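You operate a simulated robot arm through the tools that you are given. There is no shell and no other tool. Be economical: measure what you need, move in short steps, check, and stop when the job is done.

Carry out the task below with a simulated two-armed robot. There is one attempt and no reset: what you move stays moved.

## Task
Hold the small grey crate on the green belt top steady with one hand, lift the white filter cartridge out of it with the other and set it down on the green belt top. Set down upright: white filter cartridge.

Only the result counts: the job must be done as asked and must still hold three seconds after the hand-in. Knocking over, shifting, dropping, spilling or breaking anything else fails it.

## Robot
Two 7-joint arms with two-finger grippers on one trunk, on a base that drives. Base frame: it is fixed to the floor where the robot stands at the start and does not move with it; the origin is under the middle of the robot, x ahead of it, y to its left, z up; the surface under the hand at the start is at about z = 814. Lengths are in mm, angles in degrees, forces in N, time in s.
The left shoulder is at the start at [60, 123, 995], the right one opposite. With the tool pointing down near the work surface each hand reaches from about 340 to 800 mm from the robot's upright axis, wherever it stands, measured 20 degrees to its own side. Places, roughly: green belt top [700, 800, 800]. Payload 1.47 kg a hand.
The TCP of each hand is the grasp point between the finger pads, 16 mm short of the fingertips. In the tool frame z runs along the fingers and y along their closing line. The gripper opens to 87 mm. The gripper's body begins 55 mm behind the TCP.
Orientation is that of the tool frame in the base frame, as a unit quaternion [x, y, z, w]. With the fingers straight down and closing along the base's y, the tool's x points along the base's -x, its y along +y and its z along -z.

## Interface
- The arms move only by the tool drive_tool. It takes "left_increments", "right_increments" or both (then of equal length, played together; a hand with none holds still); each is a list of rows, each an object of numbers (a shift or turn left out is 0, a gripper value left out holds the last): "wx", "wy", "wz": the turn, a rotation vector about the base's x, y, z in degrees; "dx", "dy", "dz": the shift along the base's x, y, z in mm; "grip": the gripper command, from -1 (fully open) to 1 (shut), values between in proportion. In form: [{"wx": .., "wy": .., "wz": .., "dx": .., "dy": .., "dz": .., "grip": ..}, ...]. A call has 1 to 10 rows; each row shifts and turns the commanded pose from where the row before left it. A row lasts 0.2 s, in which the tool goes at most 50 mm and 8.6 degrees; a call with a longer step from one row to the next is refused whole, and so is a gripper value outside its range. A pose out of reach is approached as far as the arm can. The call stops where the force on the tool passes 40 N (or 10 N more than at its start, if that is more) or the arm is blocked; 0.2 s more then pass. The fingers move at their own pace (about 153 mm/s each) and stop on an object; they squeeze with about 28 N. The grip force told is the motor's: it shows also when the fingers shut on nothing. Time passes only in rows, and 0.2 s behind the last, so rows that do not move let the fingers close. It gives the time, the measured TCP pose, the force on the tool (base axes), the opening and the grip force at its end, in the units of the frame above (readings bear some noise), with the torque about the TCP (base axes, N m) and any sound that the robot's microphone picked up, and new pictures: "pictures" is both (left out), scene, wrist or none (wrist: the cameras of the hands that moved).
- Cameras (640 x 400 px; columns grow to the right, rows downward): "scene" is now at [91.6, 15.5, 1554.7]; the picture's right is [0.19, -0.98, 0.00], its down [-0.70, -0.13, -0.70] and it looks along [0.69, 0.13, -0.71] (base axes); focal length 280 px, centre (320, 200). "left" rides on the left gripper at [73, -12, -90] in its tool frame; the picture's right is [0.16, 0.99, 0.00], its down [-0.72, 0.12, -0.68] and it looks along [-0.67, 0.11, 0.73] (tool axes); focal length 247 px, centre (320, 200). "right" rides on the right gripper at [73, 12, -90] in its tool frame; the picture's right is [-0.16, 0.99, 0.00], its down [-0.72, -0.12, -0.68] and it looks along [-0.67, -0.11, 0.73] (tool axes); focal length 247 px, centre (320, 200). There is no depth. A picture from a camera that has moved, and an enlarged one, comes with that camera's place and axes in the base frame and with its lens.
- lift_body(by): slides the trunk up (or, below 0, down) by that many mm; the arms and the scene camera ride with it, the base frame stays. It gives what a move gives, with no picture.
- roll_base(legs): drives the robot by 1 to 6 legs, each [ahead, left, turn to the left] in mm, mm and degrees, along the robot's own axes; the way and the turn of a leg run together, so that a leg with both is an arc; at most 1500 mm and 180 degrees a leg. The arms and the cameras ride along, it lands a little off, and it stops where it bumps. It gives what a move gives, and a new picture of the scene camera.
- aim_head(pan, tilt): turns the head with the scene camera to pan (to the left, within 120 degrees either way) and tilt (down, from -29 to 69), counted from straight ahead of the robot. It gives what a move gives, and a new picture of the scene camera.
- zoom(camera, box): a new picture of the part [left, top, right, bottom] of that camera's present view, enlarged. The clock stands still meanwhile.
- sign_off(): hands the job in; it is judged then, once.

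Go step by step. Nothing tells you exact positions but the pictures and the camera data: compare them with the known pose of the tool, close in by small moves and look again before you grip or let go. The budget is 120 turns and 260 pictures, counting those below and the enlarged ones. Unless the task says otherwise, let go and move clear before handing in, and close with one line.

The tools are called after "Emit:" as a command line: name --argument value ..., lists and objects as JSON in quotes. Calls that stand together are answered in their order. drive_tool: Moves the arms, as the interface text tells. Its arguments: {"type":"object","properties":{"left_increments":{"type":"array","items":{"type":"object","properties":{"wx":{"type":"number"},"wy":{"type":"number"},"wz":{"type":"number"},"dx":{"type":"number"},"dy":{"type":"number"},"dz":{"type":"number"},"grip":{"type":"number"}}}},"right_increments":{"type":"array","items":{"type":"object","properties":{"wx":{"type":"number"},"wy":{"type":"number"},"wz":{"type":"number"},"dx":{"type":"number"},"dy":{"type":"number"},"dz":{"type":"number"},"grip":{"type":"number"}}}},"pictures":{"type":"string","enum":["both","scene","wrist","none"]}},"required":[]} The other tools are called the same way: lift_body (by) slides the trunk up or down; roll_base (legs) drives the base; aim_head (pan, tilt) turns the head that bears the scene camera; zoom (camera, box) takes an enlarged picture of a part of a camera's view; sign_off () hands the job in.

At the start:

```text
time_s: 0.0
left_eef_pos: [410.9, 281.4, 1157.5]
left_tool_rot: [0.0, 1.0, 0.0, -0.001]
left_force: [-0.3, -0.9, -0.1]
left_moment: [0.01, 0.0, 0.0]
left_gripper_width: 86.8
left_grasp_force: 0.2
right_eef_pos: [450.6, -115.0, 1173.4]
right_tool_rot: [0.001, 1.0, 0.001, 0.0]
right_force: [0.3, 0.3, 0.5]
right_moment: [0.0, 0.01, 0.0]
right_gripper_width: 87.0
right_grasp_force: 0.1
trunk travel left (down, up): [-150.0, 80.0]
robot x, y, heading: [-1.6, -0.2, 0.1]
head pan, tilt: [10.8, 45.3]
```

scene: 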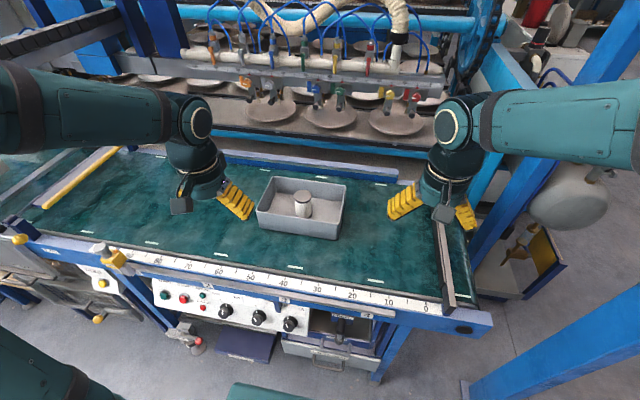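
right: 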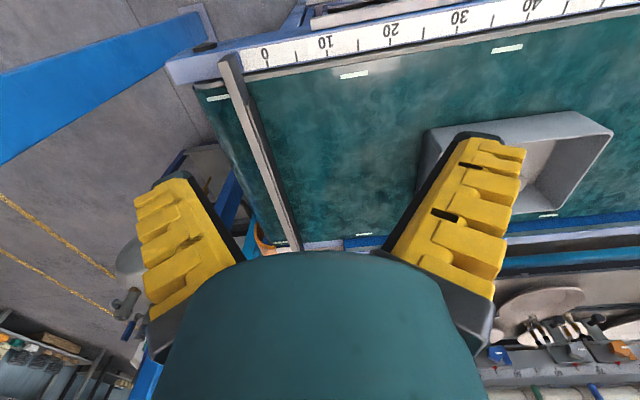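
left: 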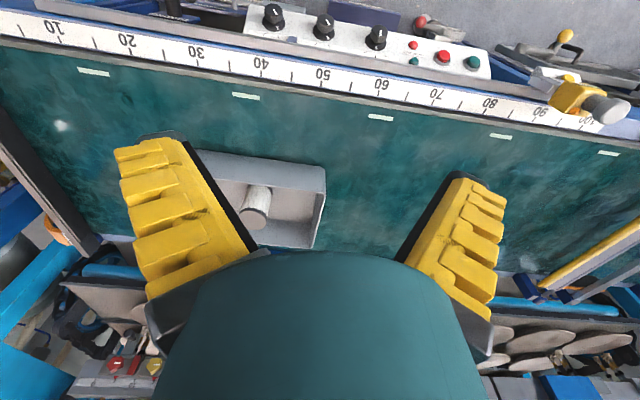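

I see the grey crate with the white cartridge in it at roughly (717, 198) on the belt. I'll enlarge the view to measure it.

Emit:
zoom --camera "scene" --box '[240, 160, 368, 240]'

Emit:
zoom --camera "left" --box '[190, 130, 350, 255]'

```text
5.00 times, centred on (304, 200) of scene
camera zoom: at [91.6, 15.5, 1554.7], right [0.19, -0.98, 0.0], down [-0.7, -0.13, -0.7], along [0.69, 0.13, -0.71], focal length 1398 px, centre (400, 200)
```

zoom: 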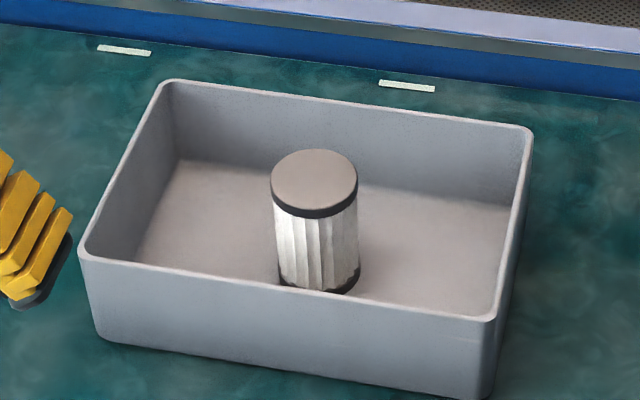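

```text
3.20 times, centred on (270, 192) of left
camera zoom: at [338.3, 270.0, 1246.9], right [-0.16, 0.99, 0.0], down [0.72, 0.12, 0.68], along [0.67, 0.11, -0.73], focal length 790 px, centre (480, 224)
```

zoom: 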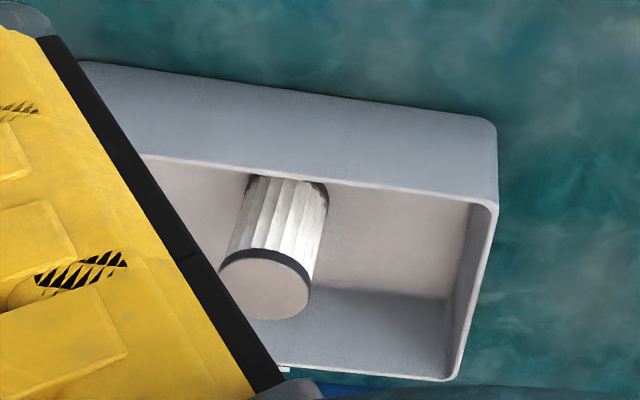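

The crate spans about x 640–807, y 60–323, with its rim at z≈905. The cartridge is at about (731, 193), 57 mm across, with its top at z≈905. I'll shift the base left so both hands reach comfortably.

Emit:
roll_base --legs '[[0, 150, 0]]'

```text
time_s: 1.9
left_eef_pos: [412.2, 429.4, 1156.8]
left_tool_rot: [0.001, 1.0, 0.0, 0.0]
left_force: [0.3, -0.3, -0.6]
left_moment: [-0.01, 0.02, 0.0]
left_gripper_width: 87.0
left_grasp_force: 0.0
right_eef_pos: [451.3, 35.1, 1171.8]
right_tool_rot: [0.0, 1.0, 0.0, 0.0]
right_force: [0.1, -0.4, 0.5]
right_moment: [-0.03, -0.02, -0.01]
right_gripper_width: 87.0
right_grasp_force: 0.2
trunk travel left (down, up): [-150.0, 80.0]
robot x, y, heading: [-3.8, 148.4, 0.1]
head pan, tilt: [10.8, 45.3]
camera scene: at [91.6, 164.9, 1554.7], right [0.19, -0.98, 0.0], down [-0.7, -0.13, -0.7], along [0.69, 0.13, -0.71], focal length 280 px, centre (320, 200)
```

scene: 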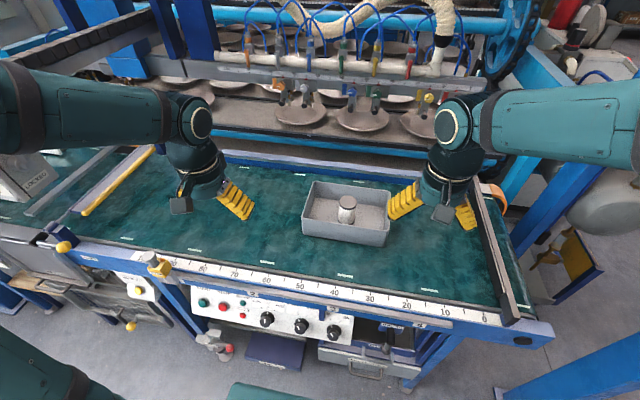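

The base moved 150 mm left without trouble. Next I'll bring both hands closer, above rim level.

Emit:
drive_tool --right_increments '[{"dx": 34, "dy": 3.6, "dz": -26}, {"dx": 34, "dy": 3.6, "dz": -26}, {"dx": 34, "dy": 3.6, "dz": -26}, {"dx": 34, "dy": 3.6, "dz": -26}, {"dx": 34, "dy": 3.6, "dz": -26}, {"dx": 34, "dy": 3.6, "dz": -26}, {"dx": 34, "dy": 3.6, "dz": -26}]' --left_increments '[{"dx": 35, "dy": -10, "dz": -18}, {"dx": 35, "dy": -10, "dz": -18}, {"dx": 35, "dy": -10, "dz": -18}, {"dx": 35, "dy": -10, "dz": -18}, {"dx": 35, "dy": -10, "dz": -18}, {"dx": 35, "dy": -10, "dz": -18}, {"dx": 35, "dy": -10, "dz": -18}]'

```text
time_s: 3.5
left_eef_pos: [657.4, 359.5, 1030.6]
left_tool_rot: [0.0, 1.0, 0.0, 0.0]
left_force: [1.1, -0.5, -0.7]
left_moment: [-0.01, 0.05, 0.0]
left_gripper_width: 86.8
left_grasp_force: 0.1
right_eef_pos: [690.5, 60.0, 989.5]
right_tool_rot: [0.0, 1.0, 0.0, -0.001]
right_force: [0.2, 0.5, 0.8]
right_moment: [0.0, 0.01, 0.0]
right_gripper_width: 87.0
right_grasp_force: 0.0
trunk travel left (down, up): [-150.0, 80.0]
robot x, y, heading: [2.5, 149.9, -0.1]
head pan, tilt: [10.8, 45.3]
camera scene: at [94.8, 164.3, 1554.4], right [0.19, -0.98, 0.0], down [-0.7, -0.13, -0.7], along [0.69, 0.13, -0.71], focal length 280 px, centre (320, 200)
camera right: at [618.8, 70.6, 1078.8], right [0.16, 0.99, 0.0], down [0.72, -0.12, 0.68], along [0.67, -0.11, -0.73], focal length 247 px, centre (320, 200)
camera left: at [584.7, 348.6, 1119.7], right [-0.16, 0.99, 0.0], down [0.73, 0.12, 0.68], along [0.67, 0.11, -0.73], focal length 247 px, centre (320, 200)
```

scene: 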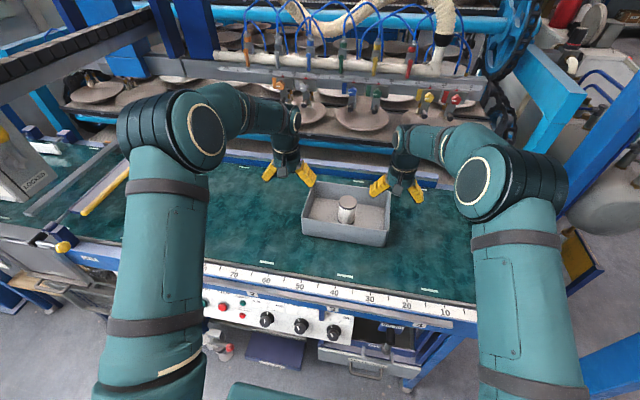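
right: 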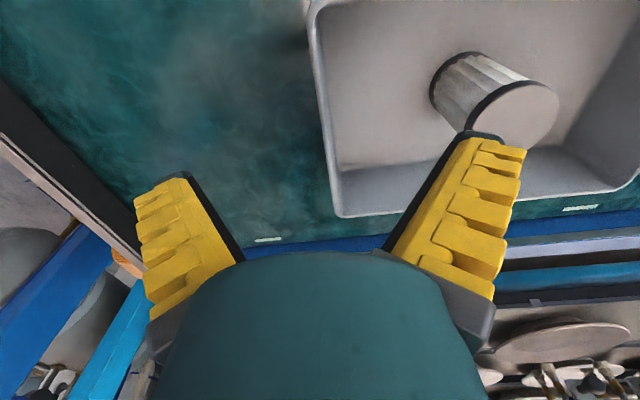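
left: 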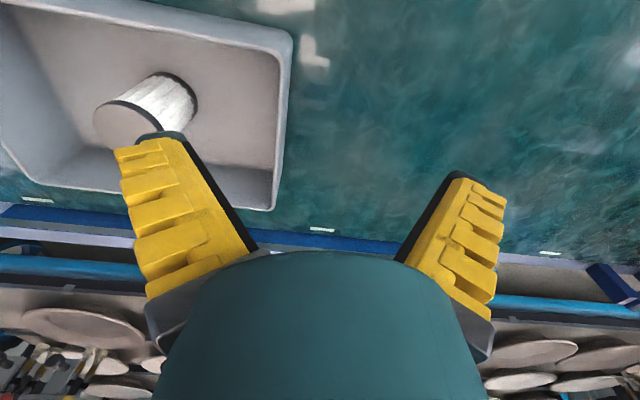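

The right wall of the crate is at y≈62 and its rim is near z≈905. I'll lower the right hand to straddle that wall.

Emit:
drive_tool --right_increments '[{"dy": 2, "dz": -35}, {"dz": -35}, {"dz": -30}, {}]'

Emit:
zoom --camera "scene" --box '[290, 150, 450, 250]'

```text
time_s: 4.5
left_eef_pos: [655.4, 359.7, 1033.3]
left_tool_rot: [-0.001, 1.0, 0.001, 0.0]
left_force: [-0.4, 0.9, 0.9]
left_moment: [-0.01, -0.04, -0.02]
left_gripper_width: 86.8
left_grasp_force: 0.1
right_eef_pos: [687.7, 61.2, 888.8]
right_tool_rot: [0.0, 1.0, 0.0, 0.0]
right_force: [0.1, 0.0, -0.6]
right_moment: [-0.02, -0.02, 0.01]
right_gripper_width: 87.0
right_grasp_force: 0.0
trunk travel left (down, up): [-150.0, 80.0]
robot x, y, heading: [2.6, 147.3, -0.1]
head pan, tilt: [10.8, 45.3]
camera scene: at [91.0, 164.4, 1554.8], right [0.19, -0.98, 0.0], down [-0.7, -0.13, -0.7], along [0.69, 0.13, -0.71], focal length 280 px, centre (320, 200)
camera right: at [615.5, 73.1, 979.2], right [0.16, 0.99, 0.0], down [0.72, -0.12, 0.68], along [0.67, -0.11, -0.73], focal length 247 px, centre (320, 200)
```

scene: 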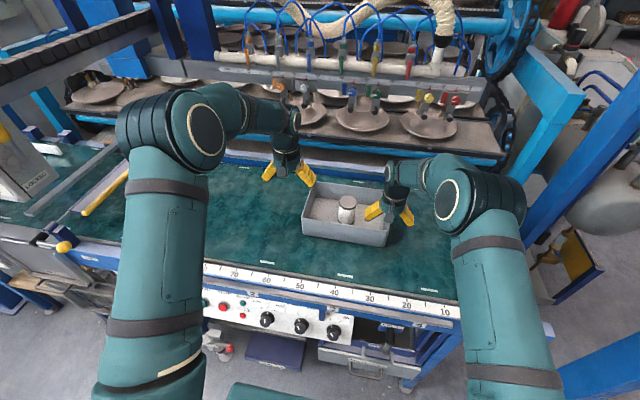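
right: 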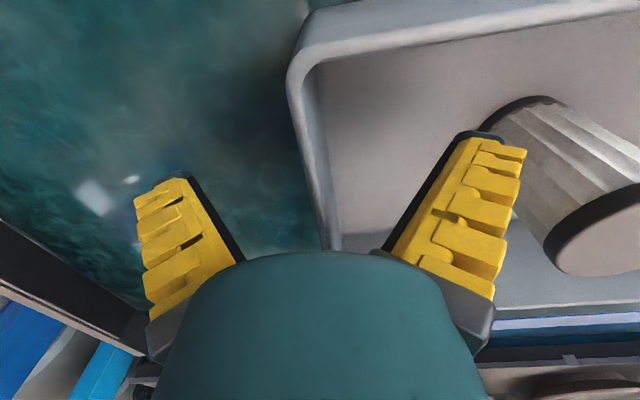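

```text
4.00 times, centred on (370, 200) of scene
camera zoom: at [91.0, 164.4, 1554.8], right [0.19, -0.98, 0.0], down [-0.7, -0.13, -0.7], along [0.69, 0.13, -0.71], focal length 1118 px, centre (120, 200)
```

zoom: 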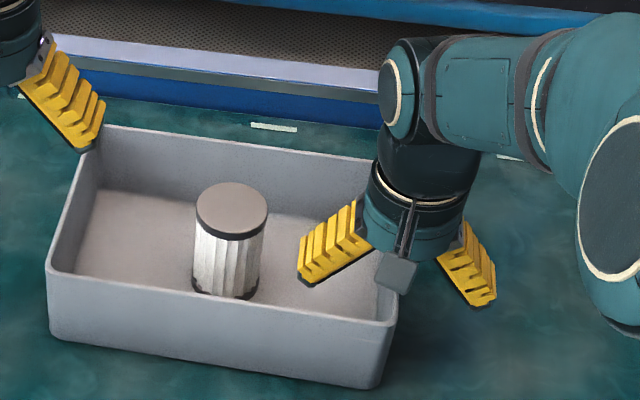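

The wall sits between the right fingers at y≈62–63. I'll centre on it by a hair and close gently.

Emit:
drive_tool --right_increments '[{"dy": 1.5, "grip": 0}, {"grip": 0.6}, {"grip": 0.6}]' --pictures "wrist"

Emit:
zoom --camera "right" --box '[200, 100, 520, 300]'

```text
time_s: 5.3
left_eef_pos: [655.0, 359.5, 1032.7]
left_tool_rot: [0.0, 1.0, 0.0, 0.001]
left_force: [-0.3, 0.0, -0.4]
left_moment: [-0.01, -0.02, -0.01]
left_gripper_width: 86.9
left_grasp_force: 0.0
right_eef_pos: [687.0, 61.6, 889.7]
right_tool_rot: [0.0, 1.0, 0.0, 0.0]
right_force: [-0.6, -0.4, 0.4]
right_moment: [0.02, 0.03, 0.0]
right_gripper_width: 23.9
right_grasp_force: 5.0
trunk travel left (down, up): [-150.0, 80.0]
robot x, y, heading: [0.0, 143.1, -0.0]
head pan, tilt: [10.8, 45.3]
camera right: at [615.9, 74.4, 979.6], right [0.16, 0.99, 0.0], down [0.72, -0.12, 0.68], along [0.67, -0.11, -0.73], focal length 247 px, centre (320, 200)
```

right: 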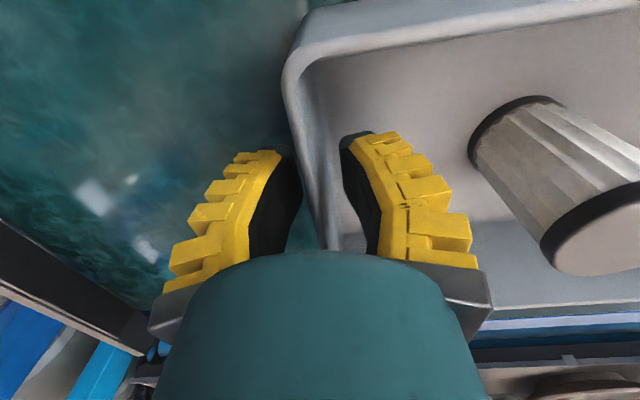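

```text
2.00 times, centred on (360, 200) of right
camera zoom: at [615.9, 74.4, 979.6], right [0.16, 0.99, 0.0], down [0.72, -0.12, 0.68], along [0.67, -0.11, -0.73], focal length 494 px, centre (240, 200)
```

zoom: 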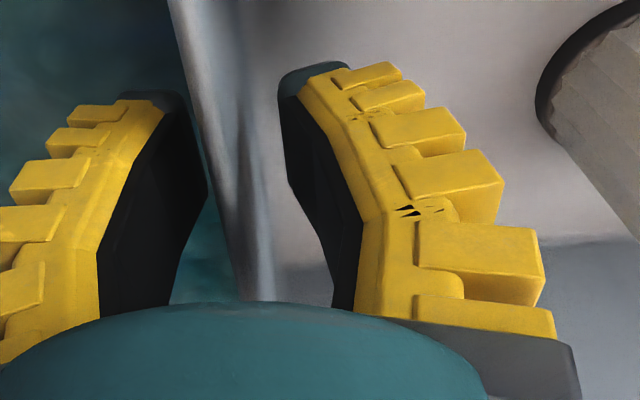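

The wall sits closer to the outer finger, so I'll shift about 4 mm outward before closing fully.

Emit:
drive_tool --right_increments '[{"dy": -4, "grip": 0.6}, {"grip": 0.8}, {"grip": 0.8}]' --pictures "none"

Emit:
zoom --camera "right" --box '[200, 100, 520, 300]'

```text
time_s: 6.2
left_eef_pos: [654.5, 358.7, 1031.3]
left_tool_rot: [0.0, 1.0, 0.0, 0.0]
left_force: [0.5, -0.9, -0.3]
left_moment: [0.0, 0.0, 0.0]
left_gripper_width: 86.8
left_grasp_force: 0.1
right_eef_pos: [688.1, 59.0, 890.8]
right_tool_rot: [0.001, 1.0, 0.001, 0.0]
right_force: [0.0, -0.2, -0.7]
right_moment: [0.01, 0.01, 0.02]
right_gripper_width: 15.8
right_grasp_force: 4.6
trunk travel left (down, up): [-150.0, 80.0]
robot x, y, heading: [-0.7, 150.7, -0.0]
head pan, tilt: [10.8, 45.3]
```

```text
2.00 times, centred on (360, 200) of right
camera zoom: at [615.9, 70.4, 979.6], right [0.16, 0.99, 0.0], down [0.72, -0.12, 0.68], along [0.67, -0.11, -0.73], focal length 494 px, centre (240, 200)
```

zoom: 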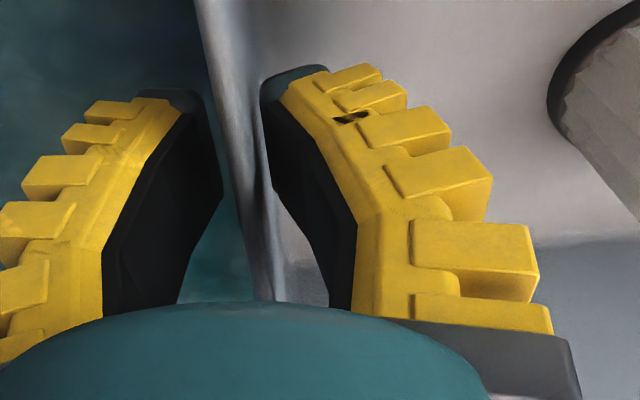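

The wall is now nearly centred between the pads. I'll close fully on it.

Emit:
drive_tool --right_increments '[{"grip": 1}, {"grip": 1}, {"grip": 1}]' --pictures "wrist"

Emit:
zoom --camera "scene" --box '[290, 150, 450, 250]'

Emit:
zoom --camera "left" --box '[0, 0, 320, 200]'

```text
time_s: 7.0
left_eef_pos: [655.0, 358.7, 1032.7]
left_tool_rot: [0.0, 1.0, -0.001, 0.0]
left_force: [1.1, -0.1, 0.8]
left_moment: [0.01, 0.0, -0.02]
left_gripper_width: 86.9
left_grasp_force: 0.0
right_eef_pos: [688.8, 59.6, 892.8]
right_tool_rot: [-0.001, 1.0, 0.0, 0.001]
right_force: [1.0, 1.2, 6.5]
right_moment: [0.01, 0.19, -0.18]
right_gripper_width: 5.8
right_grasp_force: 28.0
trunk travel left (down, up): [-150.0, 80.0]
robot x, y, heading: [2.0, 145.9, 0.1]
head pan, tilt: [10.8, 45.3]
camera right: at [615.8, 70.7, 980.4], right [0.16, 0.99, 0.0], down [0.72, -0.12, 0.68], along [0.67, -0.11, -0.73], focal length 247 px, centre (320, 200)
```

right: 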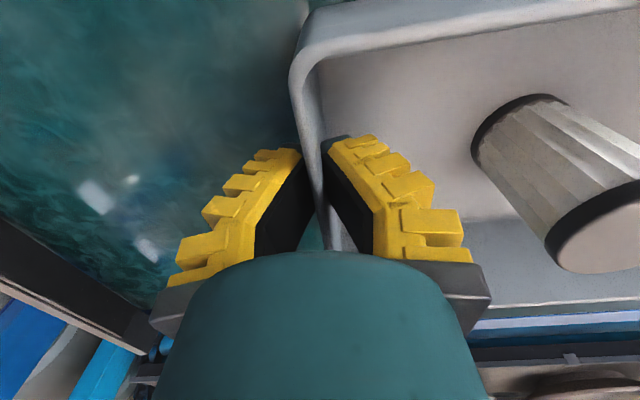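

```text
4.00 times, centred on (370, 200) of scene
camera zoom: at [91.0, 164.6, 1554.8], right [0.19, -0.98, 0.0], down [-0.7, -0.13, -0.7], along [0.69, 0.13, -0.71], focal length 1118 px, centre (120, 200)
```

zoom: 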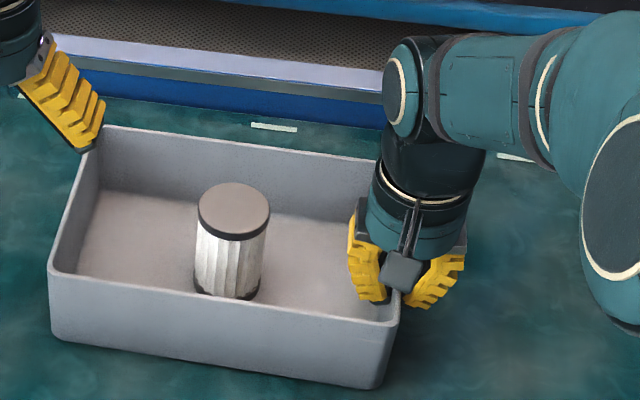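

```text
2.00 times, centred on (160, 100) of left
camera zoom: at [581.6, 349.1, 1121.8], right [-0.16, 0.99, 0.0], down [0.72, 0.12, 0.68], along [0.67, 0.11, -0.73], focal length 494 px, centre (640, 400)
```

zoom: 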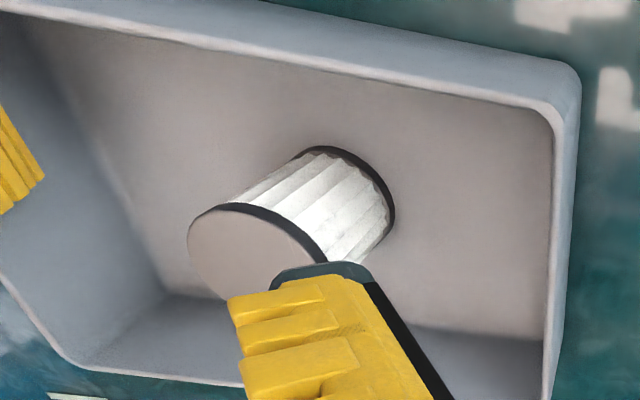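

The right hand grips the crate wall with 28 N and the crate is still in place. The cartridge is at about (726, 189), so I'll bring the left hand above it.

Emit:
drive_tool --left_increments '[{"dx": 17, "dy": -42, "dz": -12}, {"dx": 17, "dy": -42, "dz": -12}, {"dx": 17, "dy": -42, "dz": -12}, {"dx": 17, "dy": -43, "dz": -12}, {}]'

Emit:
zoom --camera "scene" --box '[290, 150, 450, 250]'

```text
time_s: 8.2
left_eef_pos: [720.9, 189.0, 983.4]
left_tool_rot: [0.0, 1.0, 0.0, 0.0]
left_force: [0.4, -0.5, 0.6]
left_moment: [-0.01, -0.02, 0.04]
left_gripper_width: 87.0
left_grasp_force: 0.2
right_eef_pos: [687.8, 58.6, 890.4]
right_tool_rot: [0.0, 1.0, 0.0, 0.0]
right_force: [2.9, 1.2, 8.1]
right_moment: [0.0, 0.12, -0.21]
right_gripper_width: 5.8
right_grasp_force: 27.8
trunk travel left (down, up): [-150.0, 80.0]
robot x, y, heading: [-1.8, 152.5, 0.1]
head pan, tilt: [10.8, 45.3]
camera scene: at [91.1, 164.9, 1554.8], right [0.19, -0.98, 0.0], down [-0.7, -0.13, -0.7], along [0.69, 0.13, -0.71], focal length 280 px, centre (320, 200)
camera left: at [649.3, 178.6, 1073.5], right [-0.16, 0.99, 0.0], down [0.72, 0.12, 0.68], along [0.67, 0.11, -0.73], focal length 247 px, centre (320, 200)
```

scene: 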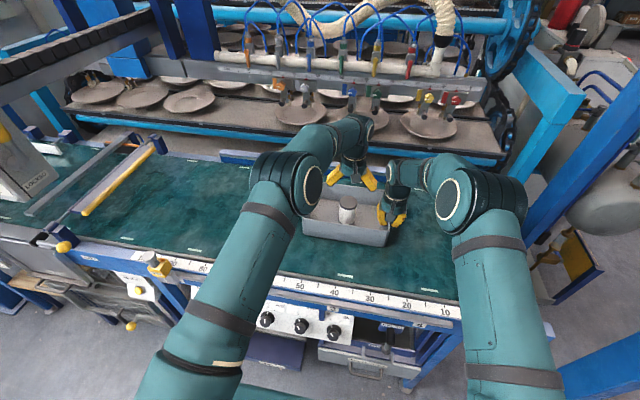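
left: 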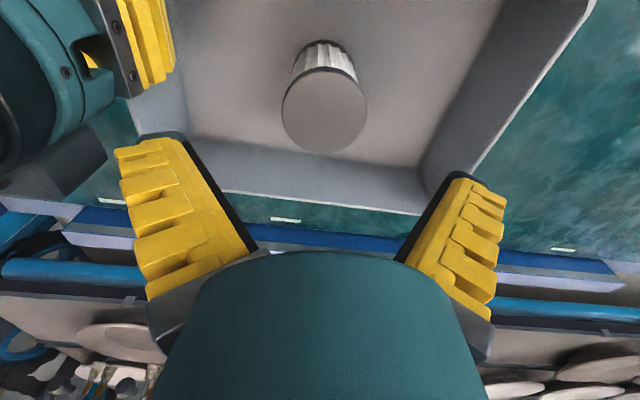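

```text
4.00 times, centred on (370, 200) of scene
camera zoom: at [91.1, 164.9, 1554.8], right [0.19, -0.98, 0.0], down [-0.7, -0.13, -0.7], along [0.69, 0.13, -0.71], focal length 1118 px, centre (120, 200)
```

zoom: 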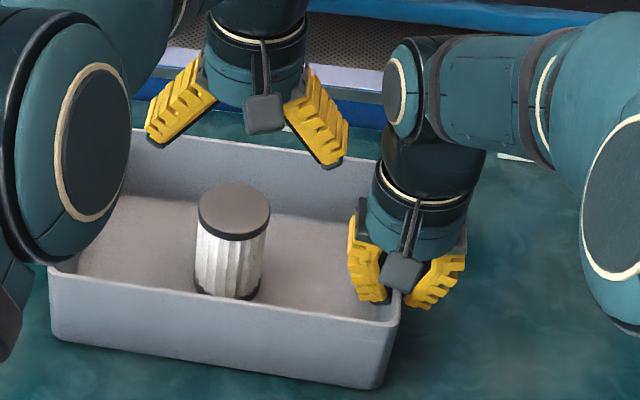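

The cartridge top is about at (723, 192) by this view, close to under the hand. I'll centre and come down to just above it, then check.

Emit:
drive_tool --left_increments '[{"dx": 3, "dy": 2.5, "dz": -30}, {"dz": -30}, {}]'

Emit:
zoom --camera "scene" --box '[290, 150, 450, 250]'

```text
time_s: 8.9
left_eef_pos: [725.7, 192.7, 924.0]
left_tool_rot: [0.001, 1.0, -0.001, 0.0]
left_force: [0.0, 0.5, 0.9]
left_moment: [0.01, -0.03, -0.01]
left_gripper_width: 86.8
left_grasp_force: 0.1
right_eef_pos: [688.7, 60.2, 890.1]
right_tool_rot: [0.0, 1.0, 0.0, 0.0]
right_force: [3.1, 1.3, 8.2]
right_moment: [0.03, 0.0, -0.19]
right_gripper_width: 6.2
right_grasp_force: 27.9
trunk travel left (down, up): [-150.0, 80.0]
robot x, y, heading: [2.7, 149.3, 0.0]
head pan, tilt: [10.8, 45.3]
camera scene: at [91.2, 164.7, 1554.8], right [0.19, -0.98, 0.0], down [-0.7, -0.13, -0.7], along [0.69, 0.13, -0.71], focal length 280 px, centre (320, 200)
camera left: at [653.3, 181.5, 1014.1], right [-0.16, 0.99, 0.0], down [0.72, 0.12, 0.68], along [0.67, 0.11, -0.73], focal length 247 px, centre (320, 200)
```

scene: 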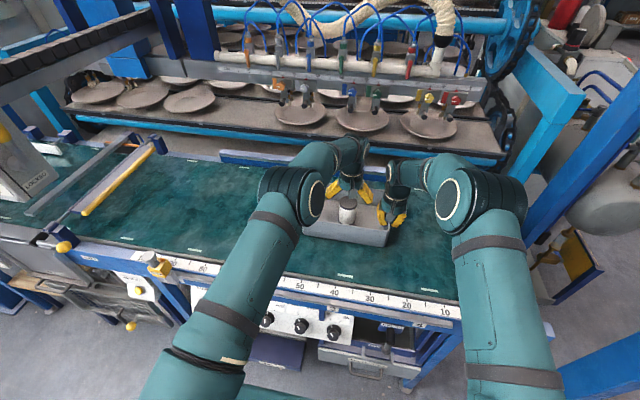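
left: 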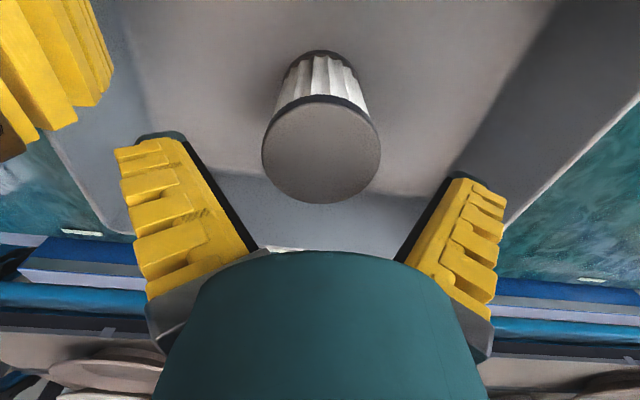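

```text
4.00 times, centred on (370, 200) of scene
camera zoom: at [91.2, 164.7, 1554.8], right [0.19, -0.98, 0.0], down [-0.7, -0.13, -0.7], along [0.69, 0.13, -0.71], focal length 1118 px, centre (120, 200)
```

zoom: 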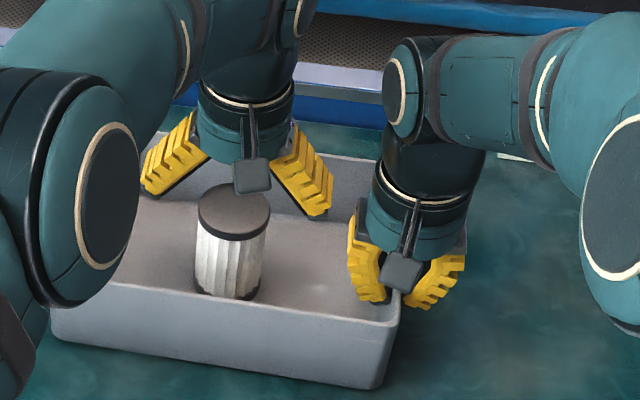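

The cartridge top is near (721, 193), z≈903, well centred between the fingers. I'll descend around it.

Emit:
drive_tool --left_increments '[{"dx": -2, "dy": 1, "dz": -10}, {"dz": -20}, {"dz": -17}, {}]'

Emit:
zoom --camera "scene" --box '[290, 150, 450, 250]'

```text
time_s: 9.9
left_eef_pos: [725.9, 192.9, 878.3]
left_tool_rot: [0.0, 1.0, -0.001, 0.001]
left_force: [0.6, -1.4, 5.3]
left_moment: [0.0, 0.0, 0.03]
left_gripper_width: 88.0
left_grasp_force: 0.0
right_eef_pos: [688.9, 58.7, 889.9]
right_tool_rot: [0.0, 1.0, 0.0, 0.001]
right_force: [5.4, 1.6, 8.7]
right_moment: [0.01, 0.09, -0.17]
right_gripper_width: 6.0
right_grasp_force: 27.6
trunk travel left (down, up): [-150.0, 80.0]
robot x, y, heading: [0.3, 150.9, -0.2]
head pan, tilt: [10.8, 45.3]
camera scene: at [90.9, 164.6, 1554.8], right [0.19, -0.98, 0.0], down [-0.7, -0.13, -0.7], along [0.69, 0.13, -0.71], focal length 280 px, centre (320, 200)
camera left: at [652.4, 182.4, 966.3], right [-0.16, 0.99, 0.0], down [0.72, 0.12, 0.68], along [0.67, 0.11, -0.73], focal length 247 px, centre (320, 200)
```

scene: 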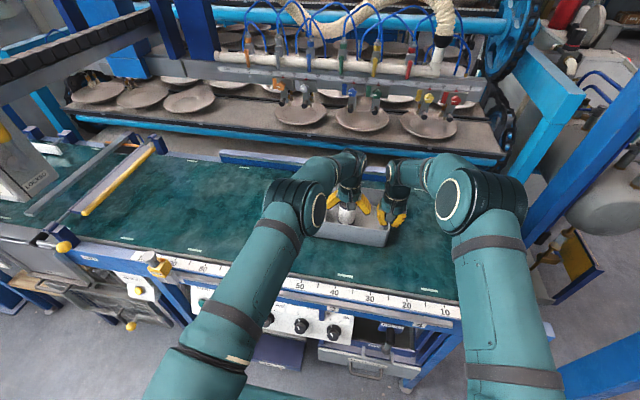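
left: 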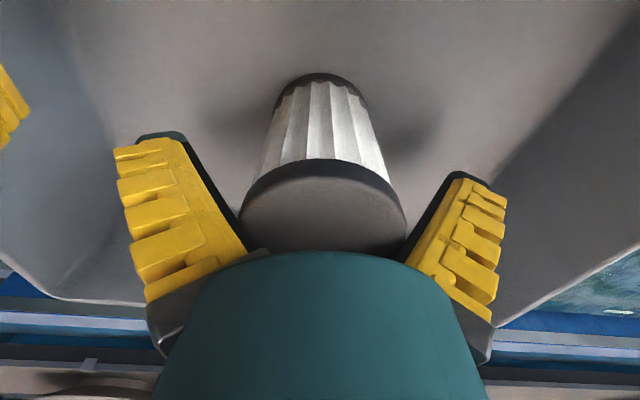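

```text
4.00 times, centred on (370, 200) of scene
camera zoom: at [90.9, 164.6, 1554.8], right [0.19, -0.98, 0.0], down [-0.7, -0.13, -0.7], along [0.69, 0.13, -0.71], focal length 1118 px, centre (120, 200)
```

zoom: 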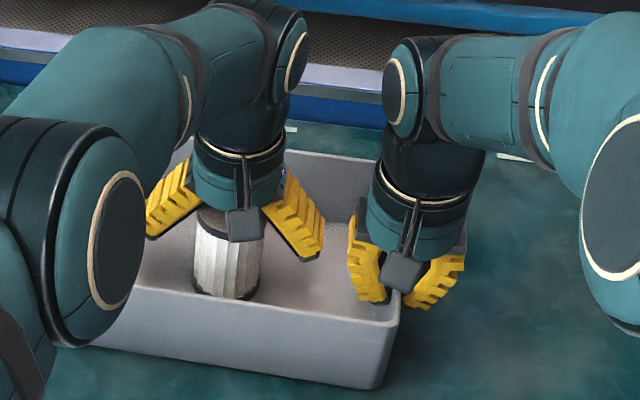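

There's a slight 5 N upward push on the left hand, so something is touching the cartridge or wall. I'll raise by 10 mm and look at the force.

Emit:
drive_tool --left_increments '[{"dz": 6}, {"dz": 6}, {}]' --pictures "wrist"

```text
time_s: 10.8
left_eef_pos: [724.8, 193.9, 887.3]
left_tool_rot: [0.0, 1.0, 0.0, 0.0]
left_force: [-0.8, 0.1, 0.3]
left_moment: [0.03, 0.0, -0.02]
left_gripper_width: 87.2
left_grasp_force: 0.0
right_eef_pos: [688.2, 59.2, 890.3]
right_tool_rot: [0.0, 1.0, 0.0, 0.0]
right_force: [2.7, 1.8, 8.0]
right_moment: [-0.01, -0.12, -0.16]
right_gripper_width: 6.2
right_grasp_force: 27.9
trunk travel left (down, up): [-150.0, 80.0]
robot x, y, heading: [-2.0, 147.4, -0.1]
head pan, tilt: [10.8, 45.3]
camera left: at [651.9, 183.2, 977.8], right [-0.16, 0.99, 0.0], down [0.72, 0.12, 0.68], along [0.67, 0.11, -0.73], focal length 247 px, centre (320, 200)
```

left: 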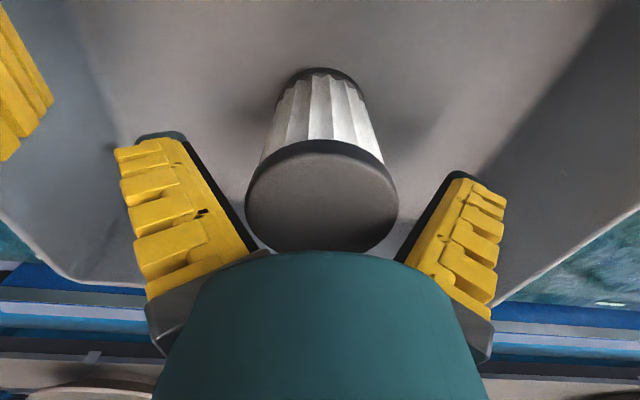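

Contact is gone and the fingers still overlap the cartridge by about 30 mm. I'll close gradually.

Emit:
drive_tool --left_increments '[{"dy": -1, "grip": -0.5}, {"grip": -0.2}, {"grip": -0.2}]' --pictures "wrist"

```text
time_s: 11.6
left_eef_pos: [726.2, 193.7, 889.3]
left_tool_rot: [0.0, 1.0, -0.001, 0.0]
left_force: [0.0, 0.4, 0.0]
left_moment: [0.01, 0.02, 0.02]
left_gripper_width: 58.7
left_grasp_force: 28.3
right_eef_pos: [688.2, 58.6, 891.1]
right_tool_rot: [0.0, 1.0, -0.001, 0.0]
right_force: [1.5, 0.4, 7.5]
right_moment: [0.01, -0.05, -0.17]
right_gripper_width: 6.0
right_grasp_force: 28.3
trunk travel left (down, up): [-150.0, 80.0]
robot x, y, heading: [-0.7, 152.0, 0.0]
head pan, tilt: [10.8, 45.3]
camera left: at [652.2, 182.4, 977.8], right [-0.16, 0.99, 0.0], down [0.72, 0.12, 0.68], along [0.67, 0.11, -0.73], focal length 247 px, centre (320, 200)
```

left: 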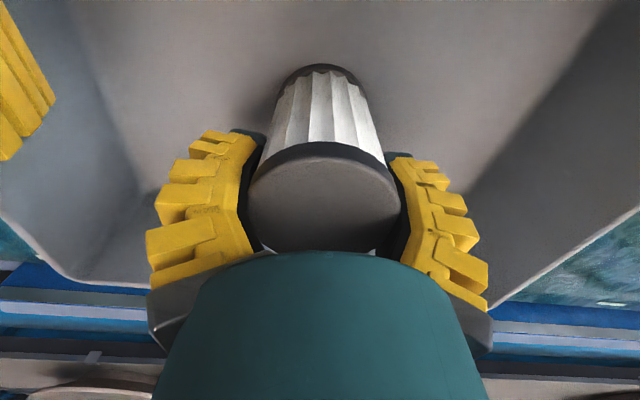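

The cartridge is gripped at 58.7 mm with 28 N. I'll shut the grip command fully and lift straight up a little.

Emit:
drive_tool --left_increments '[{"grip": 1}, {"dz": 5}, {"dz": 10}, {"dz": 15}, {}]' --pictures "both"

```text
time_s: 12.8
left_eef_pos: [724.9, 192.5, 918.9]
left_tool_rot: [0.001, 1.0, 0.0, 0.001]
left_force: [-2.7, 0.3, 7.2]
left_moment: [-0.11, 0.38, -0.04]
left_gripper_width: 48.7
left_grasp_force: 27.8
right_eef_pos: [687.8, 58.5, 891.0]
right_tool_rot: [0.0, 1.0, 0.0, 0.0]
right_force: [4.8, 1.6, 6.3]
right_moment: [0.0, 0.35, -0.2]
right_gripper_width: 5.8
right_grasp_force: 27.9
trunk travel left (down, up): [-150.0, 80.0]
robot x, y, heading: [3.9, 149.3, 0.2]
head pan, tilt: [10.8, 45.3]
camera scene: at [90.7, 164.7, 1554.9], right [0.19, -0.98, 0.0], down [-0.7, -0.13, -0.7], along [0.69, 0.13, -0.71], focal length 280 px, centre (320, 200)
camera left: at [652.0, 182.8, 1008.7], right [-0.16, 0.99, 0.0], down [0.72, 0.12, 0.68], along [0.67, 0.11, -0.73], focal length 247 px, centre (320, 200)
```

scene: 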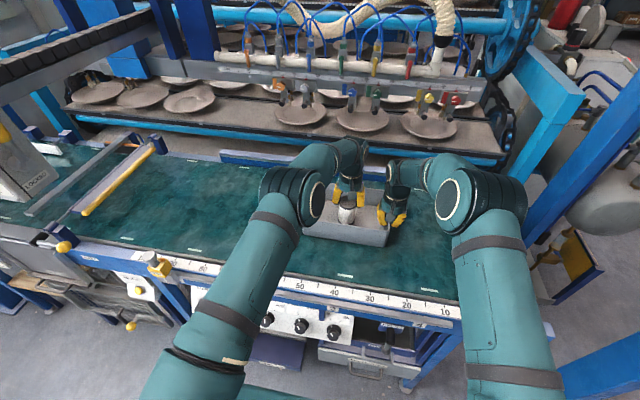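
left: 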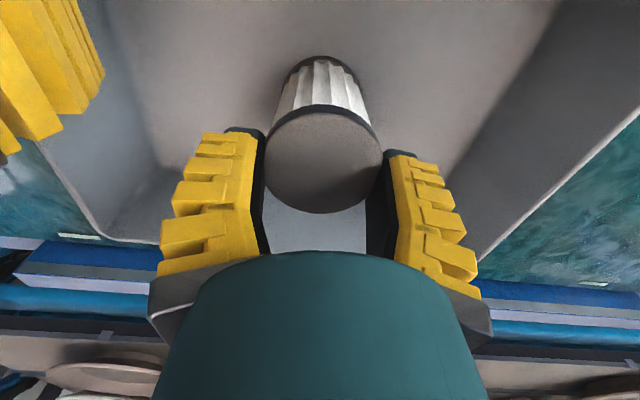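

The fingers slipped up the cartridge rather than lifting it; the grip was likely off-centre in x. I'll look closely before doing anything.

Emit:
zoom --camera "scene" --box '[300, 160, 412, 230]'

Emit:
zoom --camera "left" --box '[140, 30, 500, 270]'

Emit:
zoom --camera "right" --box '[320, 0, 640, 300]'

```text
5.71 times, centred on (356, 195) of scene
camera zoom: at [90.7, 164.7, 1554.9], right [0.19, -0.98, 0.0], down [-0.7, -0.13, -0.7], along [0.69, 0.13, -0.71], focal length 1597 px, centre (114, 229)
```

zoom: 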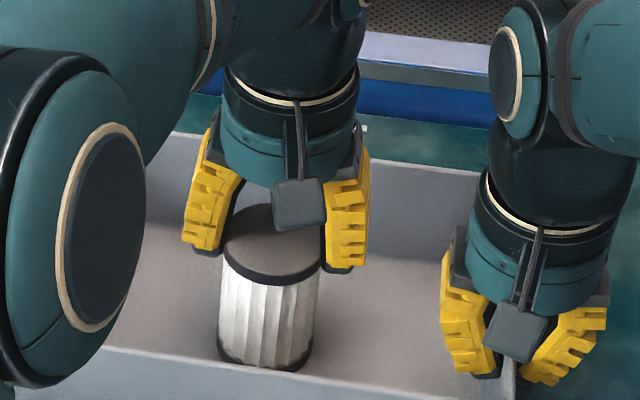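

```text
1.67 times, centred on (320, 150) of left
camera zoom: at [652.0, 182.8, 1008.7], right [-0.16, 0.99, 0.0], down [0.72, 0.12, 0.68], along [0.67, 0.11, -0.73], focal length 412 px, centre (320, 283)
```

zoom: 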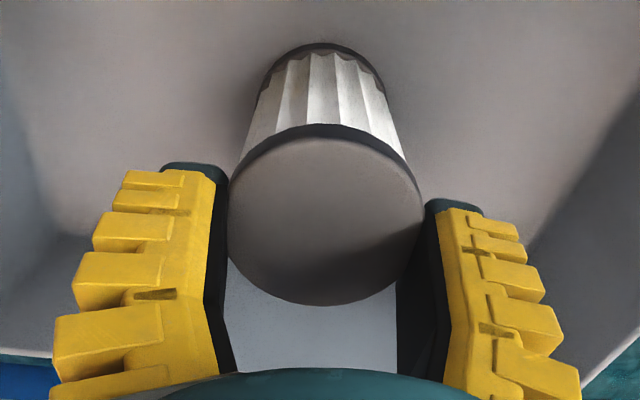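

```text
1.33 times, centred on (480, 150) of right
camera zoom: at [615.5, 70.7, 980.1], right [0.16, 0.99, 0.0], down [0.72, -0.12, 0.68], along [0.67, -0.11, -0.73], focal length 329 px, centre (107, 267)
```

zoom: 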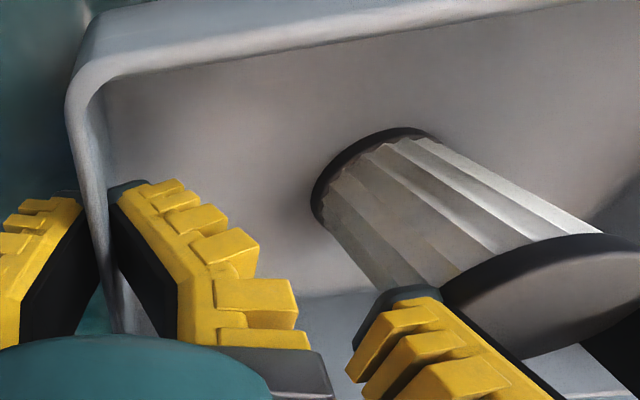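

The cartridge hasn't moved, and the torque says contact was at the front edge of the pads, so it sits nearer to the robot (x≈712) than my tool. I'll open, rise clear, shift 11 mm back and look again.

Emit:
drive_tool --left_increments '[{"grip": -1}, {"grip": -1}, {"dz": 15}, {"dx": -11}, {}]' --pictures "wrist"

Emit:
zoom --camera "scene" --box '[300, 160, 412, 230]'

Emit:
zoom --camera "right" --box '[320, 0, 640, 300]'

```text
time_s: 13.9
left_eef_pos: [714.4, 193.4, 933.6]
left_tool_rot: [0.001, 1.0, 0.0, 0.001]
left_force: [0.5, 0.1, -0.8]
left_moment: [0.0, 0.01, 0.0]
left_gripper_width: 86.8
left_grasp_force: 0.1
right_eef_pos: [687.9, 59.5, 891.0]
right_tool_rot: [0.0, 1.0, 0.0, 0.0]
right_force: [1.3, 1.7, 7.3]
right_moment: [0.06, -0.02, -0.17]
right_gripper_width: 6.1
right_grasp_force: 28.5
trunk travel left (down, up): [-150.0, 80.0]
robot x, y, heading: [-2.7, 146.4, -0.0]
head pan, tilt: [10.8, 45.3]
camera left: at [641.0, 182.9, 1023.2], right [-0.16, 0.99, 0.0], down [0.72, 0.12, 0.68], along [0.67, 0.11, -0.73], focal length 247 px, centre (320, 200)
```

left: 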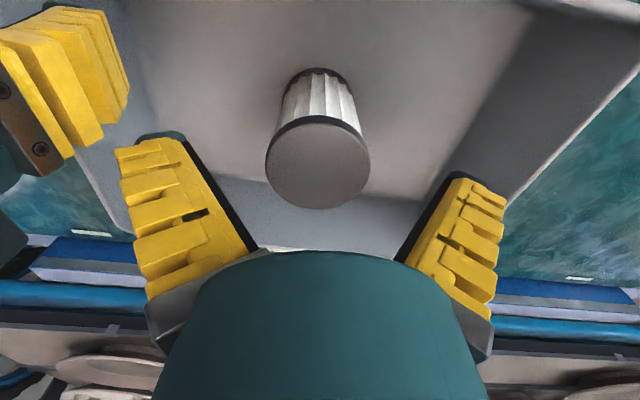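

```text
5.71 times, centred on (356, 195) of scene
camera zoom: at [91.0, 164.6, 1554.8], right [0.19, -0.98, 0.0], down [-0.7, -0.13, -0.7], along [0.69, 0.13, -0.71], focal length 1597 px, centre (114, 229)
```

zoom: 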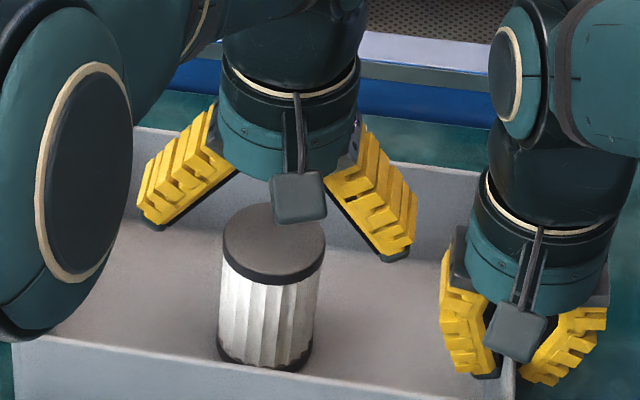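

```text
1.33 times, centred on (480, 150) of right
camera zoom: at [615.5, 70.7, 980.0], right [0.16, 0.99, 0.0], down [0.72, -0.12, 0.68], along [0.67, -0.11, -0.73], focal length 329 px, centre (107, 267)
```

zoom: 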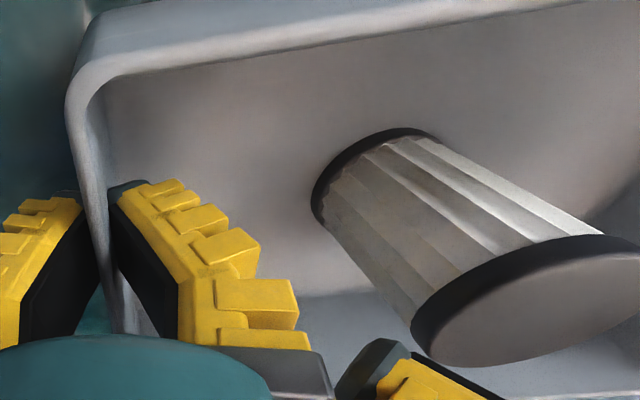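

The cartridge is now at about (714, 193) with its top at z≈910, under the tool centre. I'll descend to about z=885 and close.

Emit:
drive_tool --left_increments '[{"dx": -1, "dy": -1, "dz": -18}, {"dz": -18}, {"dz": -13}, {}]' --pictures "wrist"

Emit:
zoom --camera "right" --box '[320, 0, 640, 300]'

```text
time_s: 14.9
left_eef_pos: [712.8, 192.5, 885.9]
left_tool_rot: [-0.001, 1.0, 0.0, 0.0]
left_force: [0.6, 0.0, 0.1]
left_moment: [0.01, 0.02, -0.01]
left_gripper_width: 86.8
left_grasp_force: 0.1
right_eef_pos: [688.1, 59.6, 890.2]
right_tool_rot: [-0.001, 1.0, 0.0, 0.0]
right_force: [1.0, -0.4, 7.4]
right_moment: [0.05, 0.06, -0.15]
right_gripper_width: 5.8
right_grasp_force: 28.0
trunk travel left (down, up): [-150.0, 80.0]
robot x, y, heading: [4.5, 144.6, -0.0]
head pan, tilt: [10.8, 45.3]
camera left: at [640.7, 181.8, 974.8], right [-0.16, 0.99, 0.0], down [0.72, 0.12, 0.68], along [0.67, 0.11, -0.73], focal length 247 px, centre (320, 200)
```

left: 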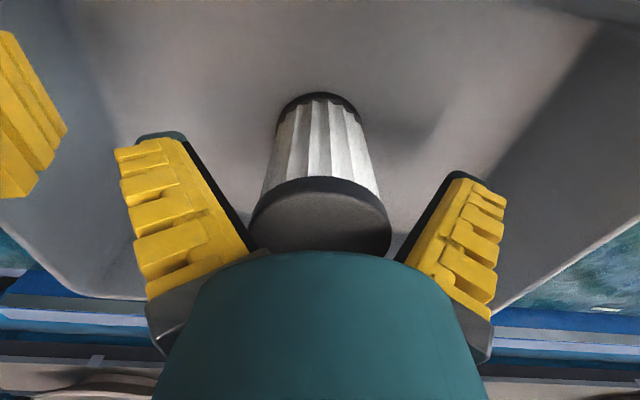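

```text
1.33 times, centred on (480, 150) of right
camera zoom: at [615.5, 70.6, 980.0], right [0.16, 0.99, 0.0], down [0.72, -0.12, 0.68], along [0.67, -0.11, -0.73], focal length 329 px, centre (107, 267)
```

zoom: 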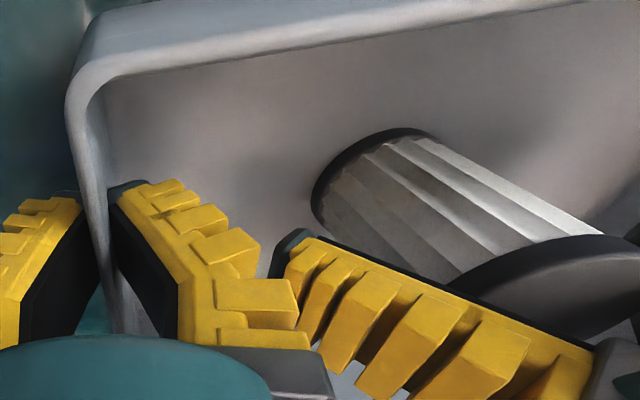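

The position looks right with no contact force. I'll nudge another 3 mm toward the robot, close, and check before lifting.

Emit:
drive_tool --left_increments '[{"dx": -3, "grip": -0.5}, {"grip": 0}, {"grip": 1}, {"grip": 1}, {"grip": 1}]' --pictures "wrist"

Emit:
zoom --camera "right" --box '[320, 0, 640, 300]'

Emit:
zoom --camera "scene" --box '[300, 160, 412, 230]'

```text
time_s: 16.1
left_eef_pos: [710.1, 191.6, 884.3]
left_tool_rot: [-0.001, 1.0, -0.001, 0.001]
left_force: [-0.4, -0.3, 0.4]
left_moment: [0.0, 0.0, -0.01]
left_gripper_width: 60.0
left_grasp_force: 28.3
right_eef_pos: [687.8, 59.3, 890.9]
right_tool_rot: [0.001, 1.0, 0.0, 0.0]
right_force: [0.0, 1.1, 7.6]
right_moment: [0.02, 0.01, -0.15]
right_gripper_width: 6.0
right_grasp_force: 27.8
trunk travel left (down, up): [-150.0, 80.0]
robot x, y, heading: [-1.0, 144.3, 0.2]
head pan, tilt: [10.8, 45.3]
camera left: at [637.6, 181.6, 974.9], right [-0.16, 0.99, 0.0], down [0.72, 0.12, 0.68], along [0.67, 0.11, -0.73], focal length 247 px, centre (320, 200)
```

left: 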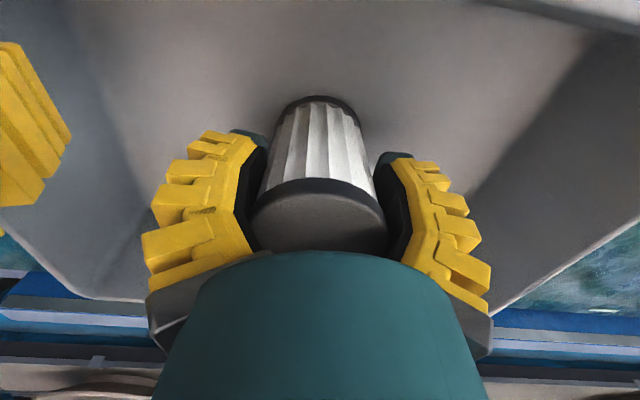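

```text
1.33 times, centred on (480, 150) of right
camera zoom: at [615.5, 70.6, 979.9], right [0.16, 0.99, 0.0], down [0.72, -0.12, 0.68], along [0.67, -0.11, -0.73], focal length 329 px, centre (107, 267)
```

zoom: 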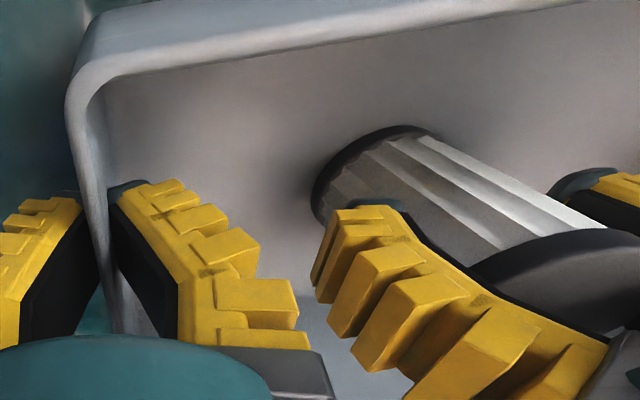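

```text
5.71 times, centred on (356, 195) of scene
camera zoom: at [91.0, 164.6, 1554.8], right [0.19, -0.98, 0.0], down [-0.7, -0.13, -0.7], along [0.69, 0.13, -0.71], focal length 1597 px, centre (114, 229)
```

zoom: 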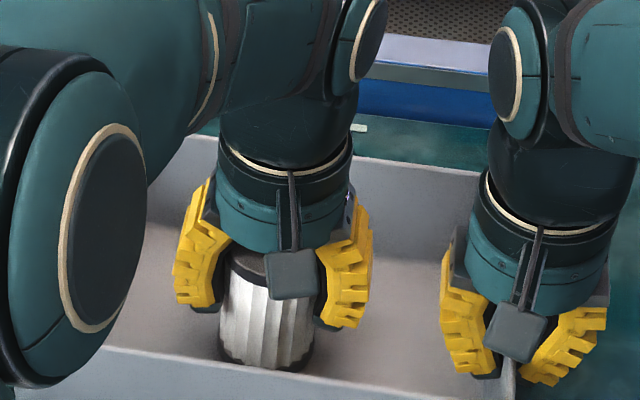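

Grip is now at 60 mm, the full diameter, so contact is centred. I'll lift slowly and check.

Emit:
drive_tool --left_increments '[{"dz": 3}, {"dz": 5}, {"dz": 7}, {"dz": 10}, {}]' --pictures "none"

Emit:
zoom --camera "scene" --box '[300, 160, 412, 230]'

```text
time_s: 17.4
left_eef_pos: [710.8, 192.5, 910.5]
left_tool_rot: [0.0, 1.0, 0.001, 0.0]
left_force: [0.3, -0.4, -0.7]
left_moment: [0.0, 0.02, 0.0]
left_gripper_width: 60.3
left_grasp_force: 28.0
right_eef_pos: [687.9, 59.1, 890.4]
right_tool_rot: [0.0, 1.0, -0.001, 0.0]
right_force: [-0.6, 0.9, 6.3]
right_moment: [-0.01, 0.02, -0.15]
right_gripper_width: 5.9
right_grasp_force: 27.8
trunk travel left (down, up): [-150.0, 80.0]
robot x, y, heading: [-0.4, 149.4, 0.0]
head pan, tilt: [10.8, 45.3]
```

```text
5.71 times, centred on (356, 195) of scene
camera zoom: at [91.0, 164.6, 1554.8], right [0.19, -0.98, 0.0], down [-0.7, -0.13, -0.7], along [0.69, 0.13, -0.71], focal length 1597 px, centre (114, 229)
```

zoom: 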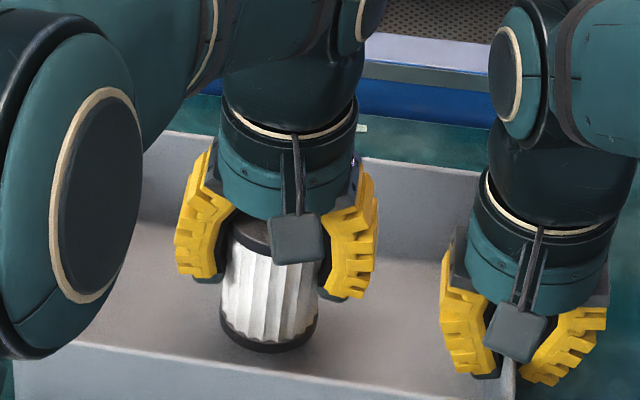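

The cartridge is lifting with the hand and the crate is staying put. I'll raise it clear of the rim.

Emit:
drive_tool --left_increments '[{"dz": 15}, {"dz": 25}, {"dz": 30}, {"dz": 30}, {"dz": 25}, {"dz": 10}, {}]'

```text
time_s: 18.9
left_eef_pos: [709.1, 193.5, 1043.9]
left_tool_rot: [0.0, 1.0, 0.001, -0.001]
left_force: [0.6, -0.4, -1.5]
left_moment: [0.03, 0.04, -0.01]
left_gripper_width: 60.0
left_grasp_force: 28.2
right_eef_pos: [687.1, 59.6, 891.8]
right_tool_rot: [0.0, 1.0, 0.0, 0.0]
right_force: [-0.1, 0.0, 7.4]
right_moment: [0.01, -0.04, -0.18]
right_gripper_width: 6.0
right_grasp_force: 28.0
trunk travel left (down, up): [-150.0, 80.0]
robot x, y, heading: [0.6, 147.6, 0.0]
head pan, tilt: [10.8, 45.3]
camera scene: at [91.0, 164.6, 1554.8], right [0.19, -0.98, 0.0], down [-0.7, -0.13, -0.7], along [0.69, 0.13, -0.71], focal length 280 px, centre (320, 200)
camera left: at [635.5, 182.2, 1133.2], right [-0.16, 0.99, 0.0], down [0.72, 0.12, 0.68], along [0.67, 0.11, -0.73], focal length 247 px, centre (320, 200)
```

scene: 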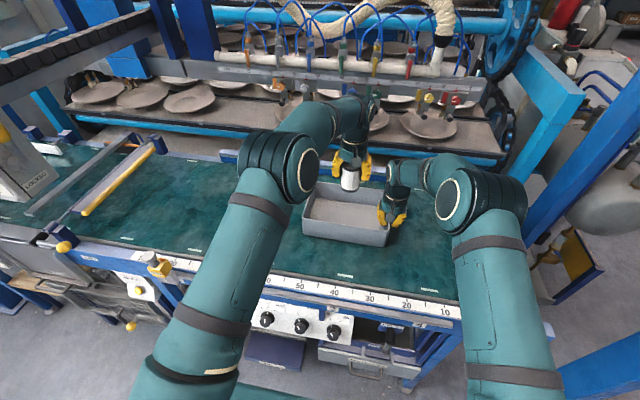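
left: 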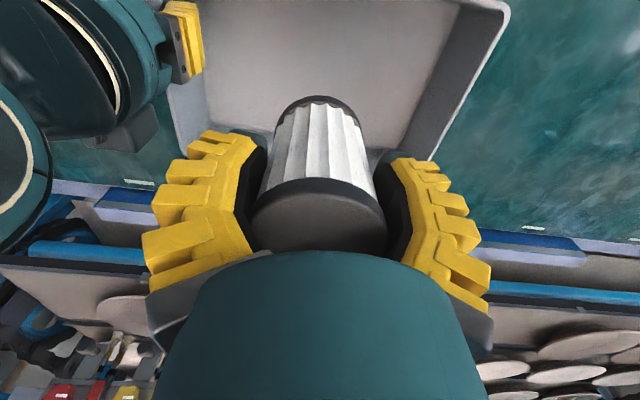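

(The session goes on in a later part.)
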